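You operate a simulated robot arm through the tools that you are given. There is no shell and no other tool.

Carry out the task below with a simulated two-armed robot. There is one attempt and no reset: what you move stays moved.

JOB
Take the blue rag from the ply bench top and lay it out flat on the plank bench top.

The check looks at the end state, three seconds after you hand in, the way a careful person would. Anything else that was tipped, shoved, dropped, spilled or broken makes it a failure.

ROBOT AND FRAMES
Two 7-joint arms with two-finger parallel grippers on one trunk, on a base that moves. Base frame: it is fixed to the floor where the robot stands at the start and does not move with it; the origin is under the middle of the robot, x ahead of it, y to its left, z up. Readings come in mm, degrees, newtons and seconds.
The left shoulder is at the start at [124, 171, 1162], the right one opposite. With the tool pointing down near the work surface each hand reaches from about 100 to 880 mm from the robot's upright axis, wherever it stands, measured 20 degrees to its own side. Places, roughly: blue rag [-2500, 1000, 750]; plank bench top [-2400, 3200, 800]. Payload 4.4 kg a hand.
The TCP of each hand is the grasp point between the finger pads, 23 mm short of the fingertips. In the tool frame z runs along the fingers and y along their closing line. Largest opening 94 mm; finger width 38, thickness 10; the body of the gripper, 54 by 96 mm, starts 39 mm behind the TCP.
Orientation is that of the tool frame in the base frame, as a unit quaternion [w, x, y, z]. With the fingers straight down and closing along the base's y, the tool's x points along the base's -x, its y along +y and its z along -z.

CONTROLS
- The arms move only by the tool arm_command. It takes "left_commands", "right_commands" or both (then of equal length, played together; a hand with none holds still); each is a list of rows, each an object of numbers (a shift or turn left out is 0, a gripper value left out holds the last): "dx", "dy", "dz": the shift along the tool's x, y, z in units of 300 mm (1.0 is 300 mm); "ax", "ay", "az": the turn, a rotation vector about the tool's x, y, z in units of 90 degrees (1.0 is 90 degrees); "fingers": the opening, from 0 (shut) to 1 (fully open). In form: [{"dx": .., "dy": .., "dz": .., "ax": .., "ay": .., "az": .., "fingers": ..}, ...]. A call has 1 to 20 rows; each row is the pose to reach, as a shift and turn from the pose commanded when the call began, along the tool's axes at that moment. A call with a number of a shift or a turn outside -1 to 1 is refused whole. Each row takes 0.2 s and may step no farther than 50 mm and 8.6 degrees from the row before; otherwise, or with a gripper value out of range, the whole call is refused. A pose out of reach is approached as far as the arm can. The call stops where the force on the tool passes 40 N (or 10 N more than at its start, if that is more) or the arm is blocked; 0.2 s more then pass. Each finger travels about 72 mm/s and halts on what it meets, pressing with about 34 N; the grip force reading is that of the motor and also rises with nothing between the fingers. The clock runs only during rows and for 0.2 s after the last one: add rows that repeat a pose to give the fingers time. It gives the time, the measured TCP pose, the force on the tool (base axes), the opening and the grip force at its end, in the units of the frame above (readings bear some noise), with the torque about the TCP (base axes, N m) and any sound that the robot's microphone picked up.
- Cameras (640 x 400 px; columns grow to the right, rows downward): "scene" is now at [237, -6.8, 1297.3]; the picture's right is [-0.07, -1.00, 0.00], its down [-0.63, 0.05, -0.77] and it looks along [0.77, -0.06, -0.64] (base axes); focal length 263 px, centre (320, 200). "left" rides on the left gripper at [86, -16, -75] in its tool frame; the picture's right is [0.18, 0.98, 0.00], its down [-0.58, 0.11, -0.81] and it looks along [-0.79, 0.15, 0.59] (tool axes); focal length 243 px, centre (320, 200). "right" rides on the right gripper at [86, 16, -75] in its tool frame; the picture's right is [-0.18, 0.98, 0.00], its down [-0.58, -0.11, -0.81] and it looks along [-0.79, -0.15, 0.59] (tool axes); focal length 243 px, centre (320, 200). There is no depth. A picture from a camera that has moved, and an enlarged one, comes with that camera's place and axes in the base frame and with its lens.
- grab_frame(camera): a new picture of that camera. The clock stands still meanwhile.
- move_column(by): moves the trunk up (or, below 0, down) by that many mm; the arms and the scene camera ride with it, the base frame stays. It gives what a move gives, with no picture.
- roll_base(legs): drives the robot by 1 to 6 legs, each [ahead, left, turn to the left] in mm, mm and degrees, along the robot's own axes; the way and the turn of a leg run together, so that a leg with both is an arc; at most 1500 mm and 180 degrees a leg. The arms and the cameras ride along, it lands a little off, and it stops where it bumps. It gives what a move gives.
- pan_tilt(pan, tilt): turns the head with the scene camera to pan (to the left, within 80 degrees either way) and tilt (down, from -29 to 69), counted from straight ahead of the robot (the tilt from the chest, where the trunk bows). It gives what a move gives.
- close_up(camera, box): a new picture of the part [left, top, right, bottom] of that camera's present view, enlarged. The clock stands still meanwhile.
- close_job(): hands the job in; it is judged then, once.

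Places have to be worked out from the pictures, the camera data and where the tool is seen. Open the grippers and draw the arms clear of the work before you hand the job in, unless the task says otherwise.

The tools are called after "Emit:" as name(argument=value, ...) on one line, values as JSON. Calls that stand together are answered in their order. arm_command: Moves the arms, as the interface text tells. Its arguments: {"type":"object","properties":{"left_commands":{"type":"array","items":{"type":"object","properties":{"dx":{"type":"number"},"dy":{"type":"number"},"dz":{"type":"number"},"ax":{"type":"number"},"ay":{"type":"number"},"az":{"type":"number"},"fingers":{"type":"number"}}}},"right_commands":{"type":"array","items":{"type":"object","properties":{"dx":{"type":"number"},"dy":{"type":"number"},"dz":{"type":"number"},"ax":{"type":"number"},"ay":{"type":"number"},"az":{"type":"number"},"fingers":{"type":"number"}}}}},"required":[]} The other tools are called the same way: move_column (by) moves the trunk up or down; roll_base (legs) drives the base; pan_tilt (pan, tilt) turns the head that bears the scene camera; grab_frame (camera) takes a picture; close_up (camera, box) takes an enlarged picture of a part of a camera's view; close_job () hands the job in.

At the start:

```text
time_s: 0.0
left_tool_pos: [525.4, 167.1, 1040.0]
left_orientation: [-0.001, 0.0, 1.0, 0.0]
left_wrist_force: [0.1, -0.5, -0.3]
left_torque: [0.0, -0.01, 0.01]
left_opening: 93.9
left_grasp_force: 0.1
right_tool_pos: [572.4, -256.4, 1013.0]
right_orientation: [0.0, 0.0, 1.0, -0.001]
right_wrist_force: [-0.6, -0.1, 0.3]
right_torque: [-0.02, 0.02, 0.0]
right_opening: 93.7
right_grasp_force: 0.0
trunk travel left (down, up): [-175.0, 213.0]
robot x, y, heading: [-0.1, 1.9, 0.2]
head pan, tilt (commanded): [-4.1, 39.5]
```

scene: 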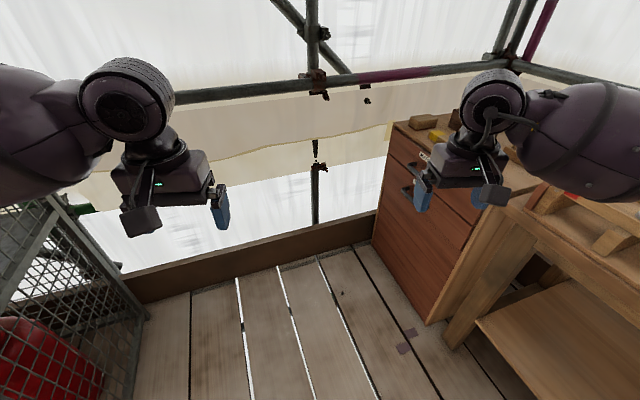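
right: 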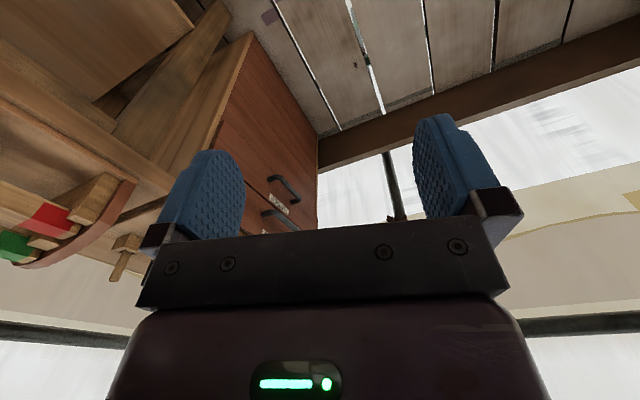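
left: 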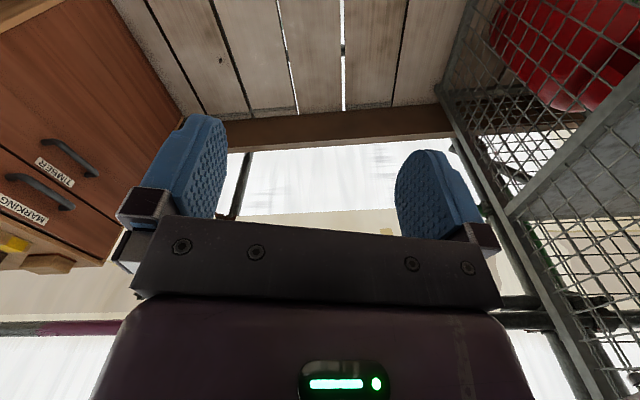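

I start by looking around with the head before moving; the rag and the plank bench are behind and to the left of the robot.

Emit:
pan_tilt(pan=80, tilt=20)

Emit:
grab_frame(camera="scene")

```text
time_s: 1.6
left_tool_pos: [525.7, 166.0, 1039.9]
left_orientation: [0.0, -0.001, 1.0, 0.0]
left_wrist_force: [1.2, -0.1, 0.5]
left_torque: [0.01, -0.02, 0.0]
left_opening: 94.2
left_grasp_force: 0.0
right_tool_pos: [571.5, -258.1, 1012.7]
right_orientation: [0.0, 0.0, 1.0, 0.0]
right_wrist_force: [-0.1, 0.6, 0.7]
right_torque: [0.03, 0.0, -0.02]
right_opening: 93.9
right_grasp_force: 0.1
trunk travel left (down, up): [-175.0, 213.0]
robot x, y, heading: [-0.6, 1.6, 0.1]
head pan, tilt (commanded): [80.0, 20.0]
```

```text
taken
camera scene: at [168.1, 91.0, 1328.0], right [0.98, -0.17, 0.0], down [-0.06, -0.34, -0.94], along [0.16, 0.93, -0.34], focal length 263 px, centre (320, 200)
```

scene: 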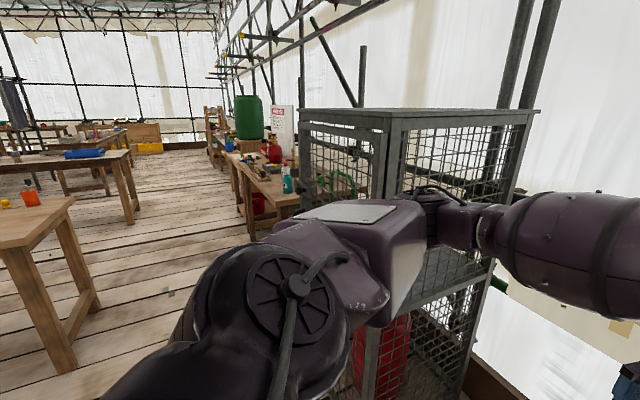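

The view to the left shows several benches farther away. I look to the right side too, to know what is around before I drive.

Emit:
pan_tilt(pan=-80, tilt=20)

Emit:
grab_frame(camera="scene")

```text
time_s: 4.0
left_tool_pos: [525.7, 167.0, 1040.7]
left_orientation: [0.0, 0.0, 1.0, 0.0]
left_wrist_force: [0.3, -0.4, -0.3]
left_torque: [0.02, 0.02, 0.0]
left_opening: 94.1
left_grasp_force: 0.0
right_tool_pos: [572.3, -256.0, 1012.7]
right_orientation: [0.0, -0.001, 1.0, 0.0]
right_wrist_force: [-0.1, -1.2, -0.2]
right_torque: [0.02, -0.01, 0.0]
right_opening: 93.8
right_grasp_force: 0.1
trunk travel left (down, up): [-175.0, 213.0]
robot x, y, heading: [2.2, 1.8, 0.2]
head pan, tilt (commanded): [-80.0, 20.0]
```

```text
taken
camera scene: at [168.1, -92.4, 1328.0], right [-0.98, -0.17, 0.0], down [-0.06, 0.34, -0.94], along [0.16, -0.93, -0.34], focal length 263 px, centre (320, 200)
```

scene: 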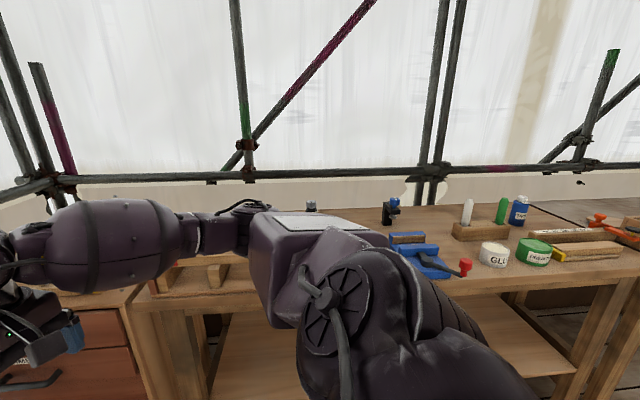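

Nothing within about 850 mm on the left, so there is room to swing the arms left. I turn in place by 90° to the left and look again.

Emit:
roll_base(legs=[[0, 0, 90]])

Emit:
pan_tilt(pan=60, tilt=20)

Emit:
grab_frame(camera="scene")

```text
time_s: 8.2
left_tool_pos: [-162.0, 526.0, 1040.4]
left_orientation: [0.0, -0.704, 0.71, 0.0]
left_wrist_force: [0.5, -0.6, 0.1]
left_torque: [0.01, -0.01, 0.01]
left_opening: 94.0
left_grasp_force: 0.1
right_tool_pos: [261.4, 570.2, 1012.8]
right_orientation: [0.0, -0.704, 0.71, -0.001]
right_wrist_force: [-0.2, -0.2, -0.7]
right_torque: [0.01, 0.03, -0.04]
right_opening: 93.8
right_grasp_force: 0.0
trunk travel left (down, up): [-175.0, 213.0]
robot x, y, heading: [3.2, -2.6, 89.4]
head pan, tilt (commanded): [-80.0, 20.0]
```

```text
time_s: 10.5
left_tool_pos: [-161.8, 526.2, 1040.0]
left_orientation: [0.0, -0.704, 0.71, 0.0]
left_wrist_force: [0.8, -0.3, -0.1]
left_torque: [0.02, 0.01, 0.0]
left_opening: 93.7
left_grasp_force: 0.0
right_tool_pos: [261.5, 568.6, 1012.8]
right_orientation: [0.0, -0.704, 0.71, 0.0]
right_wrist_force: [0.5, 0.1, -0.2]
right_torque: [-0.01, 0.0, 0.0]
right_opening: 94.1
right_grasp_force: 0.1
trunk travel left (down, up): [-175.0, 213.0]
robot x, y, heading: [-1.3, 1.9, 89.7]
head pan, tilt (commanded): [60.0, 20.0]
```

```text
taken
camera scene: at [-79.9, 199.3, 1328.0], right [0.51, 0.86, 0.0], down [0.29, -0.17, -0.94], along [-0.81, 0.48, -0.34], focal length 263 px, centre (320, 200)
```

scene: 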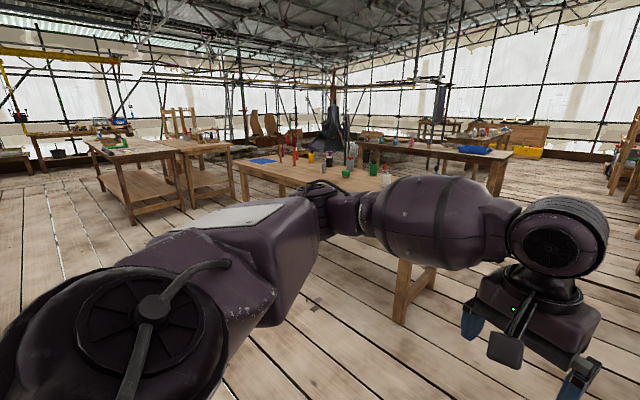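

I see a near table with a blue flat item (about [-2700, 1050]) and a farther bench with another blue item. I zoom in on both.

Emit:
close_up(camera="scene", box=[220, 120, 420, 220])

Emit:
close_up(camera="scene", box=[370, 90, 570, 215])

Emit:
close_up(camera="scene", box=[70, 90, 270, 215])

```text
3.20 times, centred on (320, 170) of scene
camera zoom: at [-79.9, 199.3, 1328.0], right [0.51, 0.86, 0.0], down [0.29, -0.17, -0.94], along [-0.81, 0.48, -0.34], focal length 841 px, centre (320, 296)
```

zoom: 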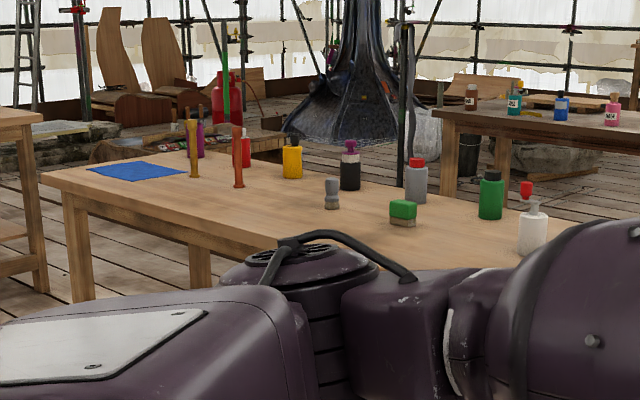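

```text
3.20 times, centred on (470, 152) of scene
camera zoom: at [-79.9, 199.3, 1328.0], right [0.51, 0.86, 0.0], down [0.29, -0.17, -0.94], along [-0.81, 0.48, -0.34], focal length 841 px, centre (-160, 352)
```

zoom: 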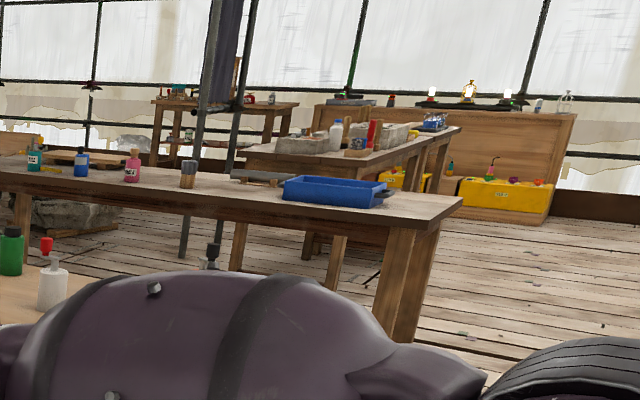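

```text
3.20 times, centred on (170, 152) of scene
camera zoom: at [-79.9, 199.3, 1328.0], right [0.51, 0.86, 0.0], down [0.29, -0.17, -0.94], along [-0.81, 0.48, -0.34], focal length 841 px, centre (800, 352)
```

zoom: 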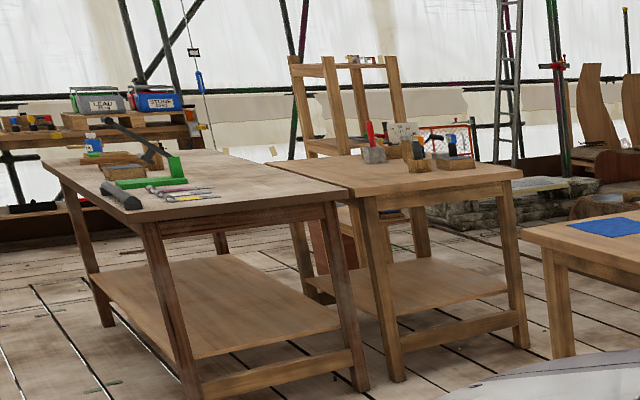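

The blue rag lies flat on the left end of the near (ply) bench; the plank bench farther on holds bottles, a brush and a blue tray. I check the floor along my way to the left before driving.

Emit:
pan_tilt(pan=80, tilt=30)

Emit:
grab_frame(camera="scene")

```text
time_s: 11.3
left_tool_pos: [-163.0, 526.7, 1040.0]
left_orientation: [0.0, -0.704, 0.71, -0.001]
left_wrist_force: [1.1, 0.0, -0.2]
left_torque: [0.0, -0.01, 0.02]
left_opening: 93.9
left_grasp_force: 0.0
right_tool_pos: [261.4, 570.2, 1011.7]
right_orientation: [0.0, -0.704, 0.71, -0.001]
right_wrist_force: [-0.4, -0.6, 0.0]
right_torque: [-0.01, -0.02, 0.01]
right_opening: 94.2
right_grasp_force: 0.0
trunk travel left (down, up): [-175.0, 213.0]
robot x, y, heading: [-1.0, 1.9, 89.3]
head pan, tilt (commanded): [80.0, 30.0]
```

```text
taken
camera scene: at [-88.6, 168.6, 1312.0], right [0.18, 0.98, 0.0], down [0.49, -0.09, -0.87], along [-0.85, 0.16, -0.5], focal length 263 px, centre (320, 200)
```

scene: 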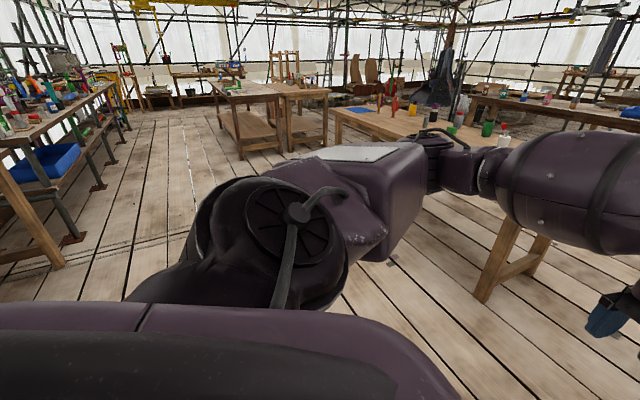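

The floor to the left is clear up to the ply bench. I drive sideways 1500 mm to the left (along -x), keeping y near 0, then look again.

Emit:
roll_base(legs=[[0, 1500, 0]])

Emit:
pan_tilt(pan=35, tilt=25)

Emit:
grab_frame(camera="scene")

```text
time_s: 24.7
left_tool_pos: [-1681.8, 529.5, 1040.7]
left_orientation: [0.0, 0.708, -0.706, 0.0]
left_wrist_force: [0.2, 0.7, -0.1]
left_torque: [-0.01, -0.01, -0.01]
left_opening: 93.9
left_grasp_force: 0.0
right_tool_pos: [-1259.2, 576.5, 1012.1]
right_orientation: [0.0, 0.708, -0.706, 0.0]
right_wrist_force: [-0.4, 0.3, -0.1]
right_torque: [-0.02, 0.0, 0.03]
right_opening: 93.8
right_grasp_force: 0.1
trunk travel left (down, up): [-175.0, 213.0]
robot x, y, heading: [-1512.7, 9.6, 90.3]
head pan, tilt (commanded): [80.0, 30.0]
```

```text
time_s: 25.8
left_tool_pos: [-1680.4, 530.3, 1040.8]
left_orientation: [0.0, 0.708, -0.707, 0.0]
left_wrist_force: [0.1, -1.0, 0.5]
left_torque: [-0.03, 0.0, 0.02]
left_opening: 94.1
left_grasp_force: 0.1
right_tool_pos: [-1258.1, 576.3, 1013.6]
right_orientation: [0.0, 0.708, -0.706, 0.0]
right_wrist_force: [0.1, -0.3, -0.2]
right_torque: [-0.02, 0.03, 0.01]
right_opening: 93.8
right_grasp_force: 0.1
trunk travel left (down, up): [-175.0, 213.0]
robot x, y, heading: [-1510.1, 6.5, 89.9]
head pan, tilt (commanded): [35.0, 25.0]
```

```text
taken
camera scene: at [-1568.1, 232.3, 1319.9], right [0.82, 0.58, 0.0], down [0.24, -0.35, -0.91], along [-0.52, 0.74, -0.42], focal length 263 px, centre (320, 200)
```

scene: 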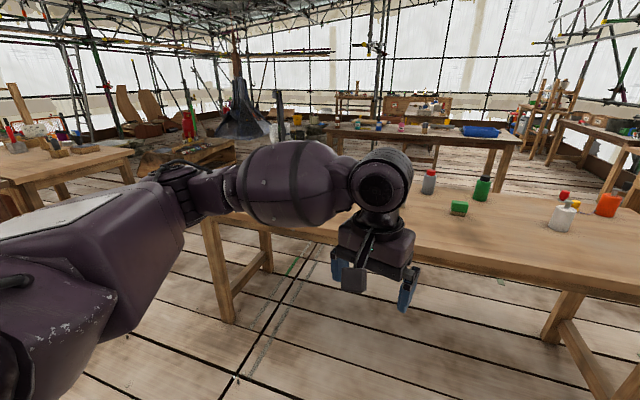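

The arm hides the rag; the ply bench's front edge runs from about [-2670, 830] to [-950, 1400], i.e. tilted ~18°. I turn 18° left, shift left about 850 mm parallel to the bench, and look down at the bench.

Emit:
roll_base(legs=[[0, 0, 18], [0, 850, 0]])

Emit:
pan_tilt(pan=0, tilt=35)

Emit:
grab_frame(camera="scene")

```text
time_s: 34.7
left_tool_pos: [-2645.9, 186.7, 1040.8]
left_orientation: [0.0, 0.811, -0.586, 0.0]
left_wrist_force: [-0.8, -0.4, 0.3]
left_torque: [0.0, -0.02, 0.02]
left_opening: 94.0
left_grasp_force: 0.0
right_tool_pos: [-2259.6, 363.4, 1012.4]
right_orientation: [0.0, 0.81, -0.586, 0.0]
right_wrist_force: [2.1, 0.2, 0.1]
right_torque: [0.04, 0.0, -0.02]
right_opening: 94.1
right_grasp_force: 0.1
trunk travel left (down, up): [-175.0, 213.0]
robot x, y, heading: [-2324.5, -259.6, 108.4]
head pan, tilt (commanded): [35.0, 25.0]
```

```text
time_s: 35.7
left_tool_pos: [-2646.7, 185.2, 1041.1]
left_orientation: [0.001, 0.811, -0.585, 0.0]
left_wrist_force: [-0.1, -0.4, 0.1]
left_torque: [-0.03, 0.01, 0.0]
left_opening: 94.1
left_grasp_force: 0.2
right_tool_pos: [-2259.5, 362.5, 1013.0]
right_orientation: [-0.001, 0.81, -0.586, -0.001]
right_wrist_force: [-0.4, -1.1, 0.2]
right_torque: [0.05, 0.01, 0.02]
right_opening: 94.2
right_grasp_force: 0.1
trunk travel left (down, up): [-175.0, 213.0]
robot x, y, heading: [-2321.1, -261.3, 108.5]
head pan, tilt (commanded): [0.0, 35.0]
```

```text
taken
camera scene: at [-2399.3, -32.6, 1304.2], right [0.95, 0.32, 0.0], down [0.18, -0.54, -0.82], along [-0.26, 0.78, -0.57], focal length 263 px, centre (320, 200)
```

scene: 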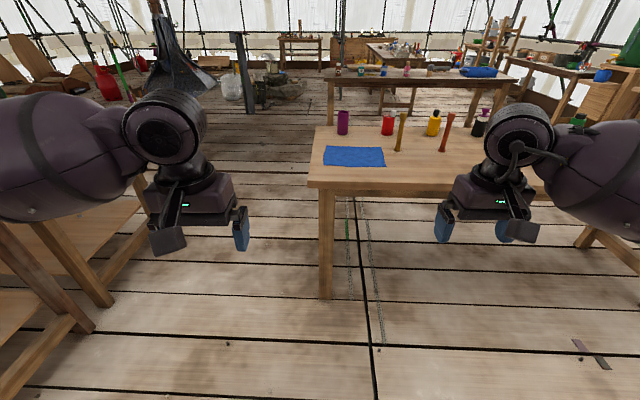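

The rag lies flat near the left end of the ply bench, about [-2610, 1120], roughly 280 by 220 mm. I zoom in to see it and its neighbours.

Emit:
close_up(camera="scene", box=[290, 95, 450, 195])

Emit:
close_up(camera="scene", box=[300, 40, 540, 130])

```text
4.00 times, centred on (370, 145) of scene
camera zoom: at [-2399.3, -32.6, 1304.2], right [0.95, 0.32, 0.0], down [0.18, -0.54, -0.82], along [-0.26, 0.78, -0.57], focal length 1051 px, centre (120, 420)
```

zoom: 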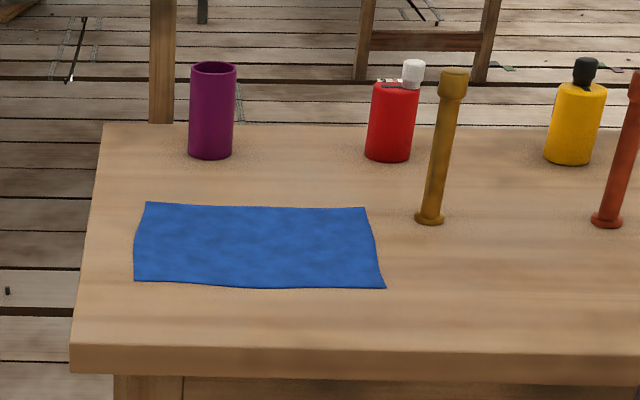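

```text
2.67 times, centred on (420, 85) of scene
camera zoom: at [-2399.3, -32.6, 1304.2], right [0.95, 0.32, 0.0], down [0.18, -0.54, -0.82], along [-0.26, 0.78, -0.57], focal length 701 px, centre (53, 507)
```

zoom: 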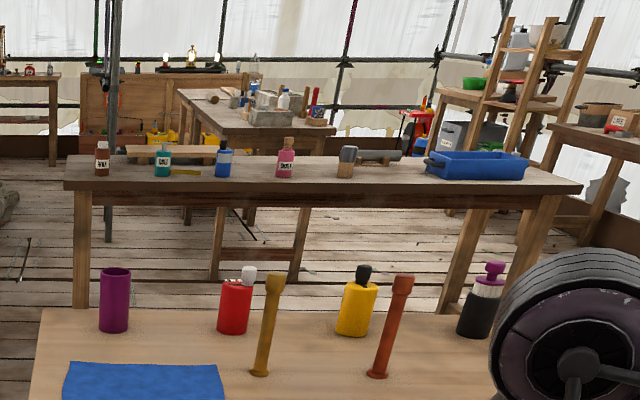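

The rag's front edge is about 1310 mm ahead and it's centred ~165 mm to the right; a tall wooden stick stands just right of its rear part. I raise the trunk for clearance, shift right 165 and go 450 ahead for a closer look at both benches.

Emit:
move_column(by=150)

Emit:
roll_base(legs=[[0, -165, 0], [450, 0, 0]])

Emit:
grab_frame(camera="scene")

```text
time_s: 37.5
left_tool_pos: [-2645.4, 185.0, 1189.6]
left_orientation: [0.0, 0.811, -0.586, 0.001]
left_wrist_force: [-0.4, 0.3, -0.2]
left_torque: [-0.02, 0.03, 0.01]
left_opening: 93.8
left_grasp_force: 0.1
right_tool_pos: [-2259.0, 363.8, 1162.3]
right_orientation: [0.0, 0.811, -0.585, 0.0]
right_wrist_force: [-0.1, -0.3, 0.0]
right_torque: [-0.01, 0.03, -0.02]
right_opening: 94.1
right_grasp_force: 0.1
trunk travel left (down, up): [-325.0, 63.0]
robot x, y, heading: [-2325.3, -257.7, 108.2]
head pan, tilt (commanded): [0.0, 35.0]
```

```text
time_s: 41.9
left_tool_pos: [-2634.5, 664.2, 1190.5]
left_orientation: [0.0, 0.812, -0.584, 0.0]
left_wrist_force: [0.4, 0.9, -0.8]
left_torque: [-0.02, -0.02, 0.0]
left_opening: 94.2
left_grasp_force: 0.0
right_tool_pos: [-2247.7, 844.0, 1162.1]
right_orientation: [0.0, 0.812, -0.583, 0.0]
right_wrist_force: [-0.1, 0.0, 0.8]
right_torque: [0.0, -0.02, -0.03]
right_opening: 94.0
right_grasp_force: 0.0
trunk travel left (down, up): [-325.0, 63.0]
robot x, y, heading: [-2306.8, 218.1, 108.8]
head pan, tilt (commanded): [0.0, 35.0]
```

```text
taken
camera scene: at [-2355.7, 358.4, 1464.4], right [0.95, 0.32, 0.0], down [0.18, -0.54, -0.82], along [-0.26, 0.78, -0.57], focal length 263 px, centre (320, 200)
```

scene: 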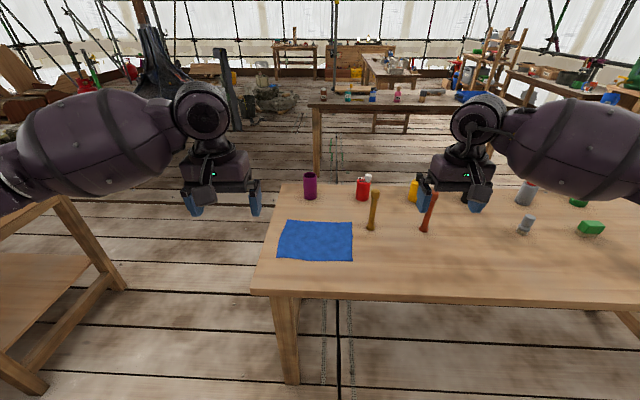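

The rag's front edge is now ~740–800 mm ahead, centred laterally. Before grasping, I zoom in on the plank bench to choose a free spot there.

Emit:
close_up(camera="scene", box=[300, 70, 540, 150])

Emit:
grab_frame(camera="left")

Emit:
grab_frame(camera="right")

```text
2.67 times, centred on (420, 110) of scene
camera zoom: at [-2355.7, 358.4, 1464.4], right [0.95, 0.32, 0.0], down [0.18, -0.54, -0.82], along [-0.26, 0.78, -0.57], focal length 701 px, centre (53, 440)
```

zoom: 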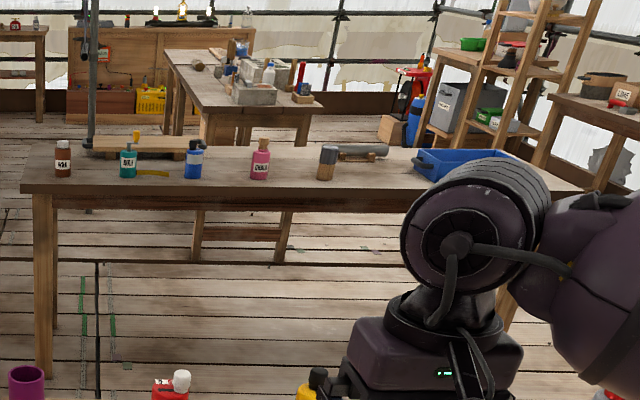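

```text
taken
camera left: at [-2590.0, 586.9, 1264.6], right [-0.87, -0.49, 0.0], down [-0.29, 0.52, 0.81], along [-0.39, 0.7, -0.59], focal length 243 px, centre (320, 200)
```

left: 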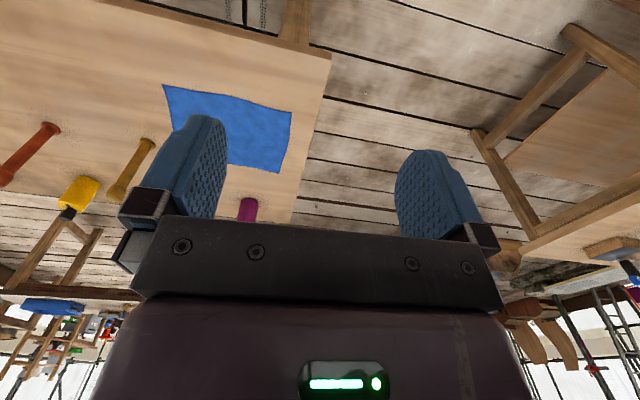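

```text
taken
camera right: at [-2235.4, 755.6, 1237.9], right [-0.99, -0.14, 0.0], down [-0.08, 0.59, 0.81], along [-0.11, 0.8, -0.59], focal length 243 px, centre (320, 200)
```

right: 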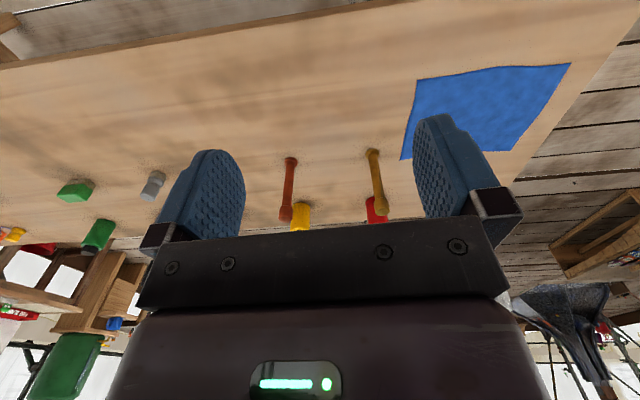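

From three cameras the ply top comes out at z≈797 and the rag corners at about FL(-2687,889), FR(-2441,958), RR(-2491,1153), RL(-2744,1079), i.e. ~260×200 mm. On the plank bench the gap between the brush and the blue tray at the front edge looks free. I drive 150 mm closer to the ply bench and look down.

Emit:
roll_base(legs=[[150, 0, 0]])

Emit:
pan_tilt(pan=0, tilt=50)

Emit:
grab_frame(camera="scene")

```text
time_s: 43.2
left_tool_pos: [-2681.6, 804.5, 1190.6]
left_orientation: [0.0, 0.812, -0.583, 0.001]
left_wrist_force: [-0.2, -0.5, 0.6]
left_torque: [-0.04, -0.01, 0.0]
left_opening: 94.0
left_grasp_force: 0.1
right_tool_pos: [-2296.0, 985.9, 1162.6]
right_orientation: [0.0, 0.813, -0.583, 0.0]
right_wrist_force: [-0.5, 0.5, -1.5]
right_torque: [0.0, -0.02, -0.02]
right_opening: 93.9
right_grasp_force: 0.1
trunk travel left (down, up): [-325.0, 63.0]
robot x, y, heading: [-2353.2, 359.2, 108.6]
head pan, tilt (commanded): [0.0, 35.0]
```

```text
time_s: 44.0
left_tool_pos: [-2680.5, 803.9, 1191.3]
left_orientation: [0.0, 0.813, -0.582, 0.0]
left_wrist_force: [0.0, 0.5, -0.9]
left_torque: [0.01, 0.03, 0.04]
left_opening: 93.8
left_grasp_force: 0.0
right_tool_pos: [-2294.9, 983.0, 1162.7]
right_orientation: [0.0, 0.812, -0.583, 0.0]
right_wrist_force: [-0.9, 0.4, 0.8]
right_torque: [0.02, 0.0, 0.01]
right_opening: 93.9
right_grasp_force: 0.1
trunk travel left (down, up): [-325.0, 63.0]
robot x, y, heading: [-2354.0, 361.4, 108.7]
head pan, tilt (commanded): [0.0, 50.0]
```

```text
taken
camera scene: at [-2399.5, 487.9, 1442.8], right [0.95, 0.32, 0.0], down [0.25, -0.73, -0.64], along [-0.21, 0.61, -0.77], focal length 263 px, centre (320, 200)
```

scene: 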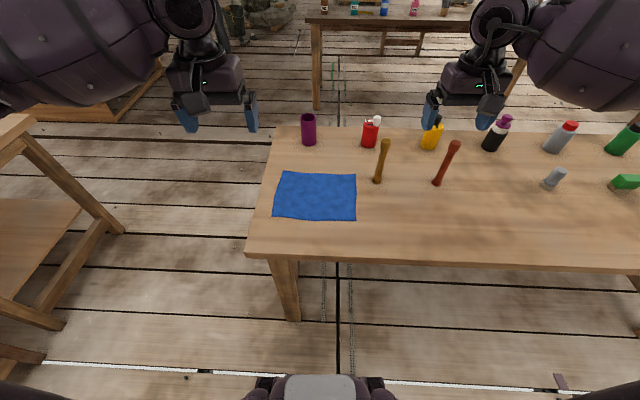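

The rag corners agree with my earlier estimate (FL[-2687,884], FR[-2445,958], top z≈797). I bring both hands above the two front corners at z≈950 with the fingers partly open, then check with the wrist cameras.

Emit:
arm_command(left_commands=[{"dx": -0.044, "dy": -0.025, "dz": 0.115, "fingers": 0.4}, {"dx": -0.088, "dy": -0.05, "dz": 0.23}, {"dx": -0.132, "dy": -0.075, "dz": 0.344}, {"dx": -0.176, "dy": -0.1, "dz": 0.459}, {"dx": -0.221, "dy": -0.124, "dz": 0.574}, {"dx": -0.265, "dy": -0.149, "dz": 0.688}, {"dx": -0.309, "dy": -0.174, "dz": 0.803}, {"dx": -0.309, "dy": -0.174, "dz": 0.803}], right_commands=[{"dx": -0.019, "dy": 0.086, "dz": 0.101, "fingers": 0.4}, {"dx": -0.039, "dy": 0.173, "dz": 0.202}, {"dx": -0.058, "dy": 0.259, "dz": 0.303}, {"dx": -0.078, "dy": 0.346, "dz": 0.404}, {"dx": -0.097, "dy": 0.432, "dz": 0.505}, {"dx": -0.117, "dy": 0.519, "dz": 0.606}, {"dx": -0.136, "dy": 0.605, "dz": 0.707}, {"dx": -0.136, "dy": 0.605, "dz": 0.707}])

Emit:
grab_frame(camera="left")

Emit:
grab_frame(camera="right")

Emit:
grab_frame(camera="scene")

```text
time_s: 45.8
left_tool_pos: [-2659.9, 908.8, 951.0]
left_orientation: [-0.001, 0.812, -0.583, -0.001]
left_wrist_force: [0.7, 0.5, 0.0]
left_torque: [0.03, 0.01, 0.01]
left_opening: 37.5
left_grasp_force: 0.0
right_tool_pos: [-2480.6, 963.1, 951.2]
right_orientation: [0.0, 0.813, -0.583, -0.001]
right_wrist_force: [0.1, -0.4, 0.1]
right_torque: [0.04, 0.0, 0.01]
right_opening: 37.5
right_grasp_force: 0.1
trunk travel left (down, up): [-325.0, 63.0]
robot x, y, heading: [-2354.2, 359.9, 108.7]
head pan, tilt (commanded): [0.0, 50.0]
```

```text
taken
camera left: at [-2617.1, 830.8, 1024.9], right [-0.87, -0.49, 0.0], down [-0.29, 0.52, 0.81], along [-0.39, 0.7, -0.59], focal length 243 px, centre (320, 200)
```

left: 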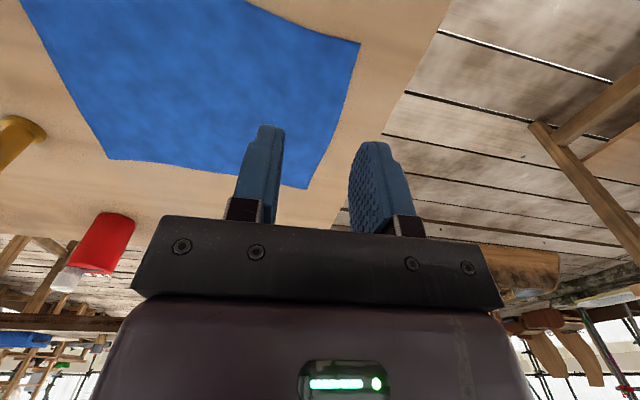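

```text
taken
camera right: at [-2467.6, 876.2, 1026.7], right [-0.99, -0.14, 0.0], down [-0.08, 0.58, 0.81], along [-0.11, 0.8, -0.59], focal length 243 px, centre (320, 200)
```

right: 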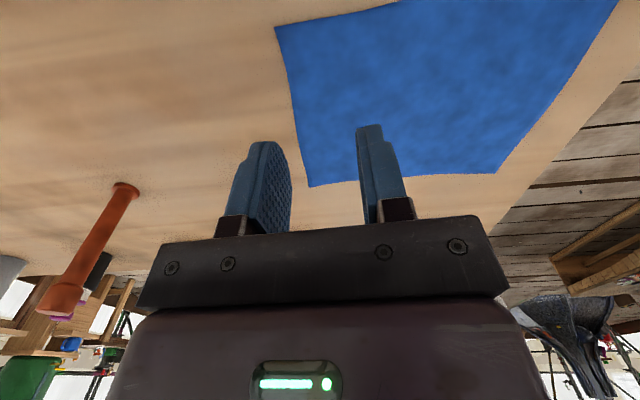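

```text
taken
camera scene: at [-2399.0, 487.5, 1442.9], right [0.95, 0.32, 0.0], down [0.24, -0.73, -0.64], along [-0.21, 0.61, -0.77], focal length 263 px, centre (320, 200)
```

scene: 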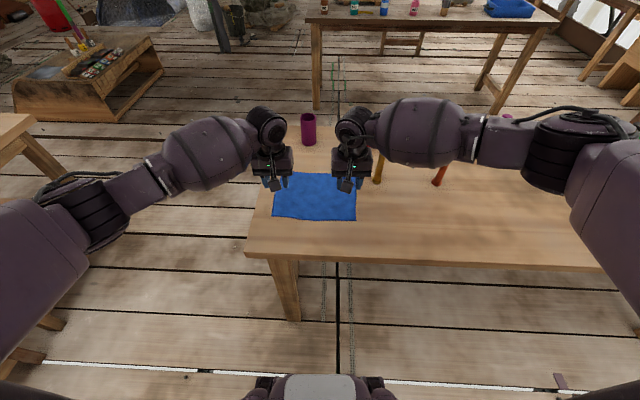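

Wrist cameras confirm the corners (FL≈[-2688,888], FR≈[-2443,958]) and the hands are ~33 mm inside each corner. I lower both hands until the tips are just above the cloth.

Emit:
arm_command(left_commands=[{"dz": 0.14}, {"dz": 0.28}, {"dz": 0.36}, {"dz": 0.4}, {"dz": 0.42}, {"dz": 0.42}], right_commands=[{"dz": 0.14}, {"dz": 0.28}, {"dz": 0.36}, {"dz": 0.4}, {"dz": 0.42}, {"dz": 0.42}])

Emit:
grab_frame(camera="left")

Emit:
grab_frame(camera="right")

```text
time_s: 47.2
left_tool_pos: [-2661.4, 910.8, 824.1]
left_orientation: [0.0, 0.813, -0.583, -0.001]
left_wrist_force: [-1.9, -0.1, 8.9]
left_torque: [0.01, 0.06, 0.01]
left_opening: 37.4
left_grasp_force: 0.1
right_tool_pos: [-2481.1, 964.3, 826.4]
right_orientation: [0.0, 0.812, -0.583, -0.001]
right_wrist_force: [-0.1, 0.3, 2.6]
right_torque: [0.0, 0.03, -0.06]
right_opening: 37.7
right_grasp_force: 0.0
trunk travel left (down, up): [-325.0, 63.0]
robot x, y, heading: [-2354.6, 357.0, 108.7]
head pan, tilt (commanded): [0.0, 50.0]
```

```text
taken
camera left: at [-2617.6, 831.7, 898.8], right [-0.87, -0.49, 0.0], down [-0.29, 0.51, 0.81], along [-0.39, 0.7, -0.59], focal length 243 px, centre (320, 200)
```

left: 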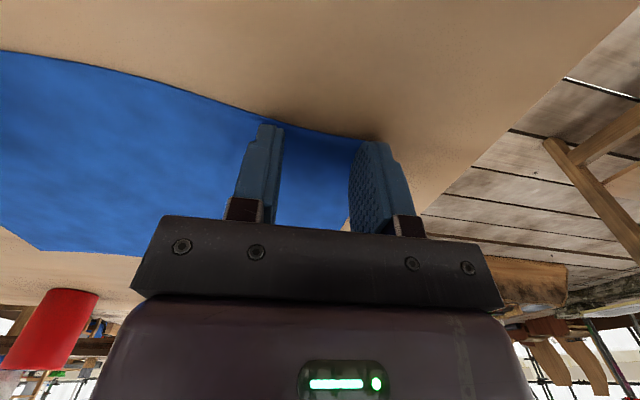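

```text
taken
camera right: at [-2468.2, 876.9, 900.5], right [-0.99, -0.14, 0.0], down [-0.08, 0.58, 0.81], along [-0.11, 0.8, -0.59], focal length 243 px, centre (320, 200)
```

right: 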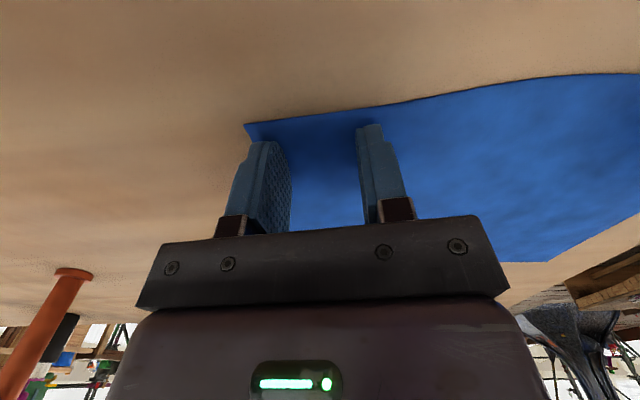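

Both hands have just touched the cloth (9 N left, 3 N right), so the surface is at tip z≈802. I press ~2 mm more and close the fingers slowly while shifting the hands inward so the corner cloth bunches between the pads.

Emit:
arm_command(left_commands=[{"dz": 0.004}, {"dz": 0.006, "dy": -0.01, "fingers": 0.33}, {"dz": 0.006, "dy": -0.02, "fingers": 0.26}, {"dz": 0.006, "dy": -0.03, "fingers": 0.19}, {"dz": 0.006, "dy": -0.04, "fingers": 0.12}, {"dz": 0.006, "dy": -0.05, "fingers": 0.05}, {"dz": 0.006, "dy": -0.057, "fingers": 0.0}, {"dz": 0.006, "dy": -0.057, "fingers": 0.0}, {"dz": 0.006, "dy": -0.057, "fingers": 0.0}], right_commands=[{"dz": 0.008}, {"dz": 0.012, "dy": 0.01, "fingers": 0.33}, {"dz": 0.012, "dy": 0.02, "fingers": 0.26}, {"dz": 0.012, "dy": 0.03, "fingers": 0.19}, {"dz": 0.012, "dy": 0.04, "fingers": 0.12}, {"dz": 0.012, "dy": 0.05, "fingers": 0.05}, {"dz": 0.012, "dy": 0.057, "fingers": 0.0}, {"dz": 0.012, "dy": 0.057, "fingers": 0.0}, {"dz": 0.012, "dy": 0.057, "fingers": 0.0}])

Emit:
grab_frame(camera="left")

Emit:
grab_frame(camera="right")

```text
time_s: 48.6
left_tool_pos: [-2647.3, 915.0, 824.5]
left_orientation: [-0.002, 0.812, -0.583, -0.002]
left_wrist_force: [0.4, -0.8, 10.9]
left_torque: [0.05, 0.04, -0.01]
left_opening: 0.0
left_grasp_force: 29.1
right_tool_pos: [-2495.4, 962.9, 824.4]
right_orientation: [-0.001, 0.813, -0.583, -0.003]
right_wrist_force: [1.1, -1.6, 14.8]
right_torque: [-0.07, -0.03, -0.01]
right_opening: 0.1
right_grasp_force: 30.6
trunk travel left (down, up): [-325.0, 63.0]
robot x, y, heading: [-2354.5, 360.9, 108.8]
head pan, tilt (commanded): [0.0, 50.0]
stopped in row 7 (right hand): the force on the tool passed its limit at 40 N (the readings are from after the stop); the commanded pose is now the measured one
```

```text
taken
camera left: at [-2603.5, 836.5, 898.5], right [-0.87, -0.49, 0.0], down [-0.29, 0.51, 0.81], along [-0.39, 0.71, -0.59], focal length 243 px, centre (320, 200)
```

left: 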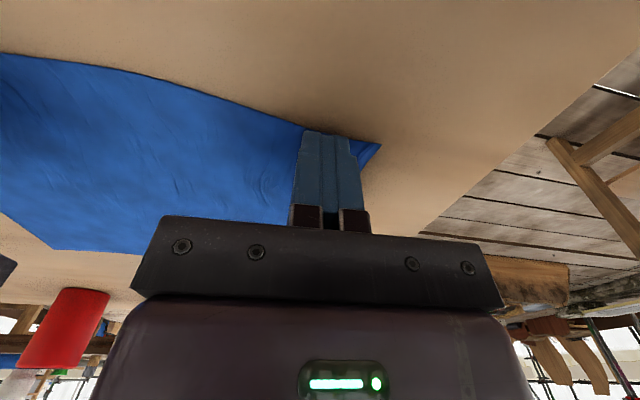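

```text
taken
camera right: at [-2482.8, 872.7, 899.8], right [-0.99, -0.14, 0.0], down [-0.08, 0.58, 0.81], along [-0.11, 0.8, -0.59], focal length 243 px, centre (320, 200)
```

right: 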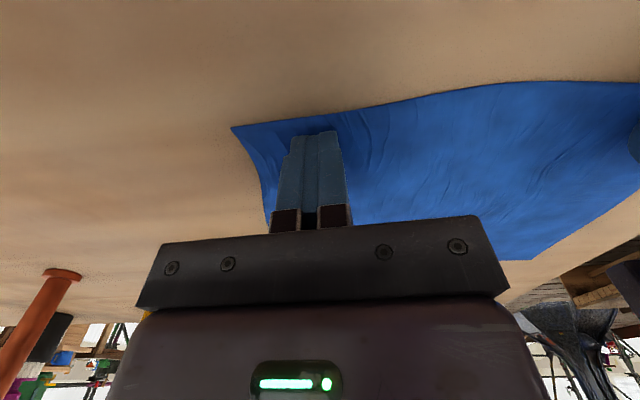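

The openings read 0, so likely the pads slid over the cloth, though there are small wrinkles. I lift 40 mm to test whether anything is held.

Emit:
arm_command(left_commands=[{"dz": -0.05}, {"dz": -0.1}, {"dz": -0.13}, {"dz": -0.13}], right_commands=[{"dz": -0.05}, {"dz": -0.1}, {"dz": -0.13}, {"dz": -0.13}])

Emit:
grab_frame(camera="left")

Emit:
grab_frame(camera="right")

Emit:
close_up(camera="scene", box=[240, 130, 400, 230])

```text
time_s: 49.6
left_tool_pos: [-2648.4, 914.3, 860.1]
left_orientation: [0.0, 0.813, -0.583, -0.001]
left_wrist_force: [-0.4, -0.5, 0.3]
left_torque: [0.04, -0.03, 0.01]
left_opening: 0.1
left_grasp_force: 33.9
right_tool_pos: [-2493.4, 961.9, 861.1]
right_orientation: [0.0, 0.812, -0.584, -0.001]
right_wrist_force: [-0.2, 0.4, -1.1]
right_torque: [-0.01, -0.02, -0.01]
right_opening: 0.1
right_grasp_force: 33.9
trunk travel left (down, up): [-325.0, 63.0]
robot x, y, heading: [-2353.8, 360.6, 108.8]
head pan, tilt (commanded): [0.0, 50.0]
```

```text
taken
camera left: at [-2604.4, 837.0, 935.2], right [-0.87, -0.49, 0.0], down [-0.29, 0.52, 0.81], along [-0.39, 0.7, -0.59], focal length 243 px, centre (320, 200)
```

left: 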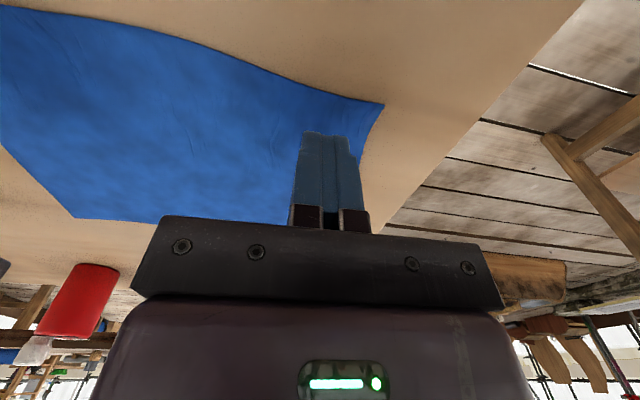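

```text
taken
camera right: at [-2482.4, 873.4, 936.8], right [-0.99, -0.14, 0.0], down [-0.08, 0.58, 0.81], along [-0.11, 0.8, -0.59], focal length 243 px, centre (320, 200)
```

right: 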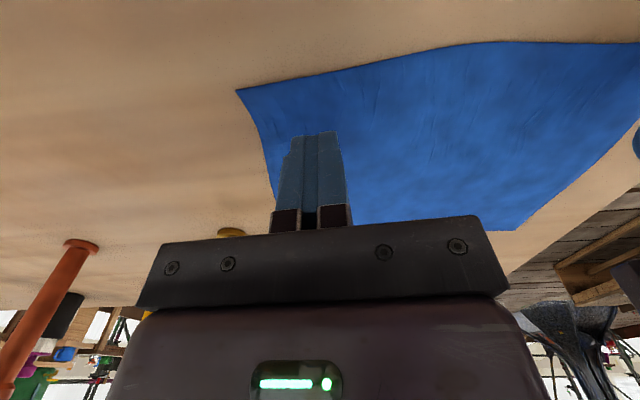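

```text
4.00 times, centred on (320, 180) of scene
camera zoom: at [-2399.7, 488.3, 1442.6], right [0.95, 0.32, 0.0], down [0.25, -0.73, -0.64], along [-0.21, 0.61, -0.77], focal length 1051 px, centre (320, 280)
```

zoom: 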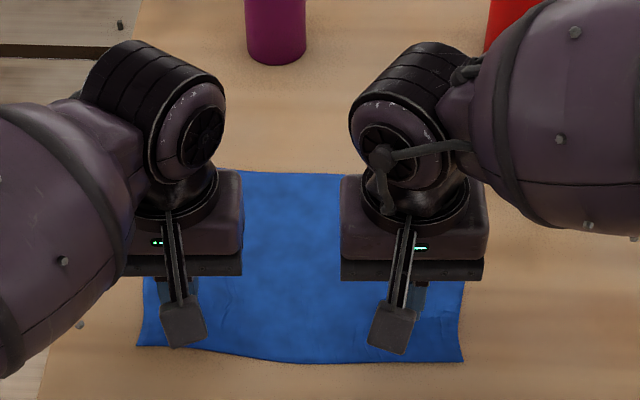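

Nothing was held; the pads slid on top. New plan: put the outer finger of each hand on the bare wood just outside the rag's side edge (hand rolled 2° so that finger is lower), inner finger on the cloth, and close so the edge is pushed into a fold. First I lift, open to ~60 mm and position.

Emit:
arm_command(left_commands=[{"dz": -0.06, "fingers": 0.64}, {"dz": -0.08, "dx": -0.012, "dy": 0.03, "ax": 0.011}, {"dz": -0.08, "dx": -0.023, "dy": 0.057, "ax": 0.022}, {"dz": -0.08, "dx": -0.023, "dy": 0.057, "ax": 0.022}], right_commands=[{"dz": -0.06, "fingers": 0.64}, {"dz": -0.08, "dx": 0.004, "dy": -0.045, "ax": -0.011}, {"dz": -0.08, "dx": 0.007, "dy": -0.085, "ax": -0.022}, {"dz": -0.08, "dx": 0.007, "dy": -0.085, "ax": -0.022}])

Emit:
grab_frame(camera="left")

Emit:
grab_frame(camera="right")

```text
time_s: 50.6
left_tool_pos: [-2667.3, 914.5, 886.0]
left_orientation: [-0.015, 0.813, -0.582, 0.01]
left_wrist_force: [-1.2, 0.4, 0.2]
left_torque: [0.01, 0.02, 0.03]
left_opening: 60.1
left_grasp_force: 0.1
right_tool_pos: [-2469.3, 965.4, 884.8]
right_orientation: [0.013, 0.813, -0.582, -0.011]
right_wrist_force: [0.8, -0.3, 0.5]
right_torque: [0.0, 0.04, 0.03]
right_opening: 60.4
right_grasp_force: 0.0
trunk travel left (down, up): [-325.0, 63.0]
robot x, y, heading: [-2356.6, 357.2, 108.4]
head pan, tilt (commanded): [0.0, 50.0]
```

```text
taken
camera left: at [-2625.5, 837.1, 960.1], right [-0.87, -0.49, -0.03], down [-0.32, 0.51, 0.8], along [-0.38, 0.71, -0.6], focal length 243 px, centre (320, 200)
```

left: 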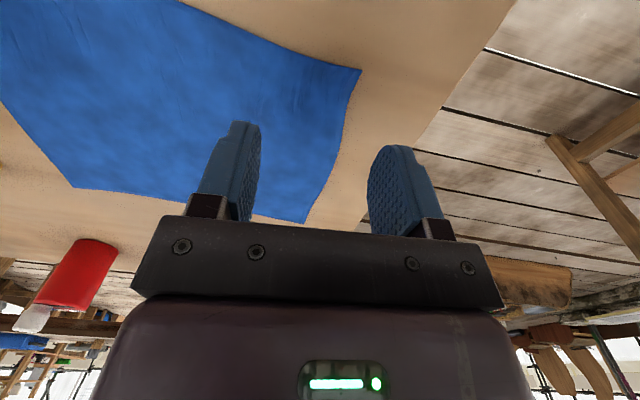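

```text
taken
camera right: at [-2455.5, 880.2, 961.1], right [-0.99, -0.14, 0.03], down [-0.06, 0.59, 0.8], along [-0.13, 0.79, -0.59], focal length 243 px, centre (320, 200)
```

right: 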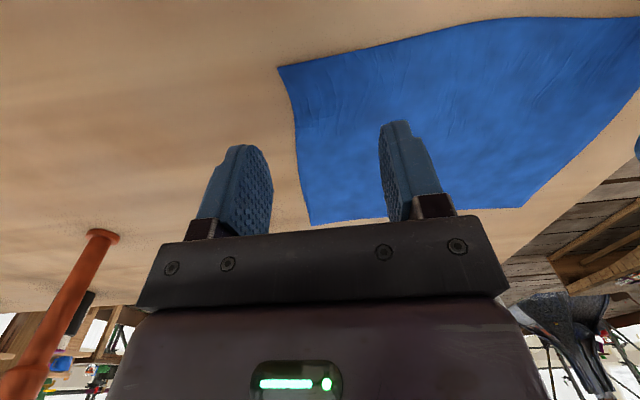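

Both outer fingers are over bare wood outside the side edges and the inner fingers over the cloth. I descend to near contact.

Emit:
arm_command(left_commands=[{"dz": 0.1, "dy": 0.003}, {"dz": 0.17, "dy": 0.005}, {"dz": 0.19, "dy": 0.006}, {"dz": 0.198, "dy": 0.006}, {"dz": 0.202, "dy": 0.006}], right_commands=[{"dz": 0.1, "dy": -0.003}, {"dz": 0.17, "dy": -0.005}, {"dz": 0.19, "dy": -0.006}, {"dz": 0.196, "dy": -0.006}, {"dz": 0.199, "dy": -0.006}])

Emit:
grab_frame(camera="left")

Emit:
grab_frame(camera="right")

```text
time_s: 51.8
left_tool_pos: [-2666.2, 915.8, 825.3]
left_orientation: [-0.014, 0.813, -0.583, 0.01]
left_wrist_force: [-0.3, 0.2, 0.1]
left_torque: [-0.01, 0.0, 0.01]
left_opening: 60.1
left_grasp_force: 0.1
right_tool_pos: [-2470.3, 966.4, 825.9]
right_orientation: [0.013, 0.812, -0.583, -0.011]
right_wrist_force: [0.0, -0.5, 0.9]
right_torque: [0.03, -0.01, -0.03]
right_opening: 60.5
right_grasp_force: 0.1
trunk travel left (down, up): [-325.0, 63.0]
robot x, y, heading: [-2352.7, 359.8, 108.7]
head pan, tilt (commanded): [0.0, 50.0]
```

```text
taken
camera left: at [-2625.5, 837.1, 899.3], right [-0.87, -0.49, -0.03], down [-0.32, 0.51, 0.8], along [-0.38, 0.71, -0.6], focal length 243 px, centre (320, 200)
```

left: 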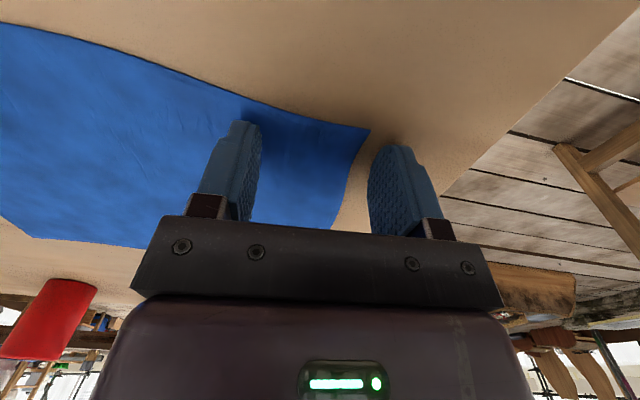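

```text
taken
camera right: at [-2455.4, 880.2, 901.1], right [-0.99, -0.14, 0.03], down [-0.06, 0.59, 0.8], along [-0.13, 0.79, -0.59], focal length 243 px, centre (320, 200)
```

right: 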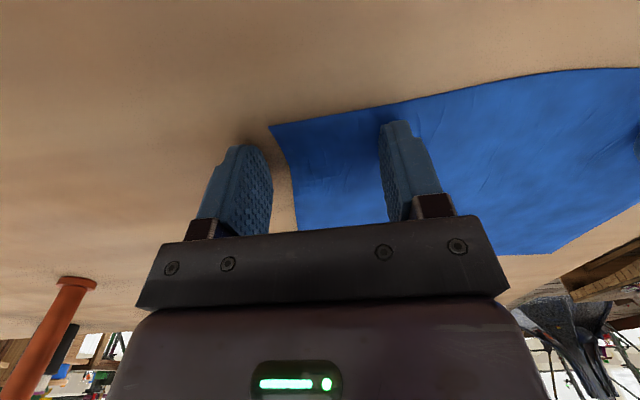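

No contact yet. I lower both in 1 mm steps to find the wood.

Emit:
arm_command(left_commands=[{"dz": 0.004}, {"dz": 0.007}, {"dz": 0.01}], right_commands=[{"dz": 0.004}, {"dz": 0.007}, {"dz": 0.01}])

```text
time_s: 52.6
left_tool_pos: [-2666.8, 914.6, 824.4]
left_orientation: [-0.016, 0.812, -0.584, 0.008]
left_wrist_force: [-3.3, 0.4, 14.9]
left_torque: [-0.43, 0.57, -0.07]
left_opening: 60.9
left_grasp_force: 1.1
right_tool_pos: [-2469.5, 966.1, 823.7]
right_orientation: [0.012, 0.812, -0.583, -0.012]
right_wrist_force: [0.7, 0.5, 8.8]
right_torque: [-0.03, -0.39, 0.02]
right_opening: 60.4
right_grasp_force: 0.2
trunk travel left (down, up): [-325.0, 63.0]
robot x, y, heading: [-2354.3, 361.2, 108.7]
head pan, tilt (commanded): [0.0, 50.0]
```

Both outer tips now press on the wood (15 N and 9 N). I close slowly while shifting the hands inward so the inner finger stays put and the outer one pushes the edge in.

Emit:
arm_command(left_commands=[{"dy": -0.0125, "dz": 0.001, "fingers": 0.56}, {"dy": -0.025, "dz": 0.002, "fingers": 0.48}, {"dy": -0.0375, "dz": 0.002, "fingers": 0.4}, {"dy": -0.05, "dz": 0.003, "fingers": 0.32}, {"dy": -0.0625, "dz": 0.004, "fingers": 0.24}], right_commands=[{"dy": 0.0125, "dz": 0.001, "fingers": 0.56}, {"dy": 0.025, "dz": 0.003, "fingers": 0.48}, {"dy": 0.0375, "dz": 0.004, "fingers": 0.4}, {"dy": 0.05, "dz": 0.005, "fingers": 0.32}, {"dy": 0.0625, "dz": 0.006, "fingers": 0.24}])

Emit:
grab_frame(camera="left")

Emit:
grab_frame(camera="right")

```text
time_s: 53.3
left_tool_pos: [-2663.9, 916.6, 824.7]
left_orientation: [-0.013, 0.814, -0.581, 0.005]
left_wrist_force: [-3.4, -0.5, 11.9]
left_torque: [0.0, -0.08, 0.03]
left_opening: 18.0
left_grasp_force: 13.7
right_tool_pos: [-2476.7, 966.9, 824.1]
right_orientation: [0.012, 0.813, -0.583, -0.013]
right_wrist_force: [4.0, 1.1, 12.4]
right_torque: [-0.07, 0.09, -0.02]
right_opening: 25.5
right_grasp_force: 12.3
trunk travel left (down, up): [-325.0, 63.0]
robot x, y, heading: [-2354.2, 360.9, 108.7]
head pan, tilt (commanded): [0.0, 50.0]
stopped in row 3 (left hand): the force on the tool passed its limit at 42 N (the readings are from after the stop); the commanded pose is now the measured one
```

```text
taken
camera left: at [-2621.9, 839.5, 898.7], right [-0.87, -0.49, -0.03], down [-0.31, 0.5, 0.81], along [-0.38, 0.71, -0.59], focal length 243 px, centre (320, 200)
```

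left: 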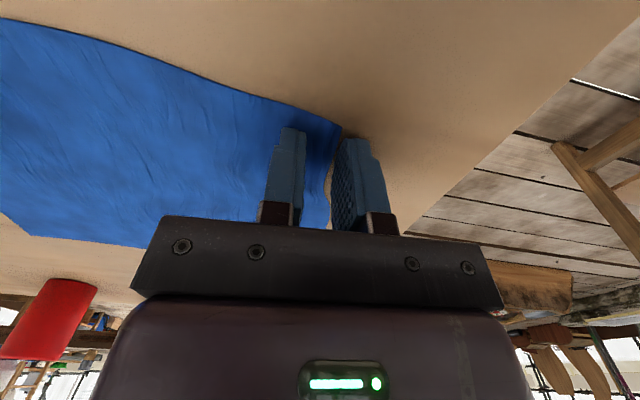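

```text
taken
camera right: at [-2462.2, 879.3, 899.6], right [-0.99, -0.14, 0.03], down [-0.06, 0.59, 0.81], along [-0.13, 0.8, -0.59], focal length 243 px, centre (320, 200)
```

right: 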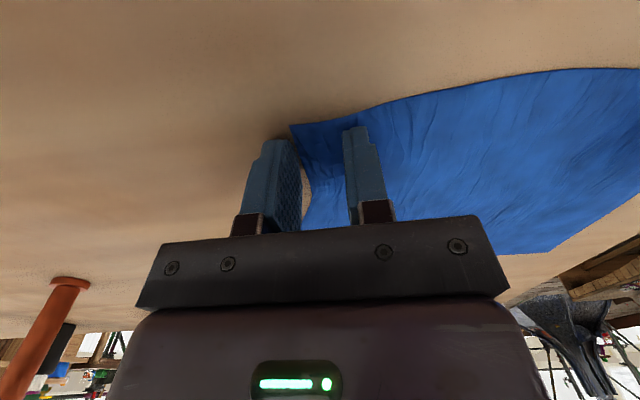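

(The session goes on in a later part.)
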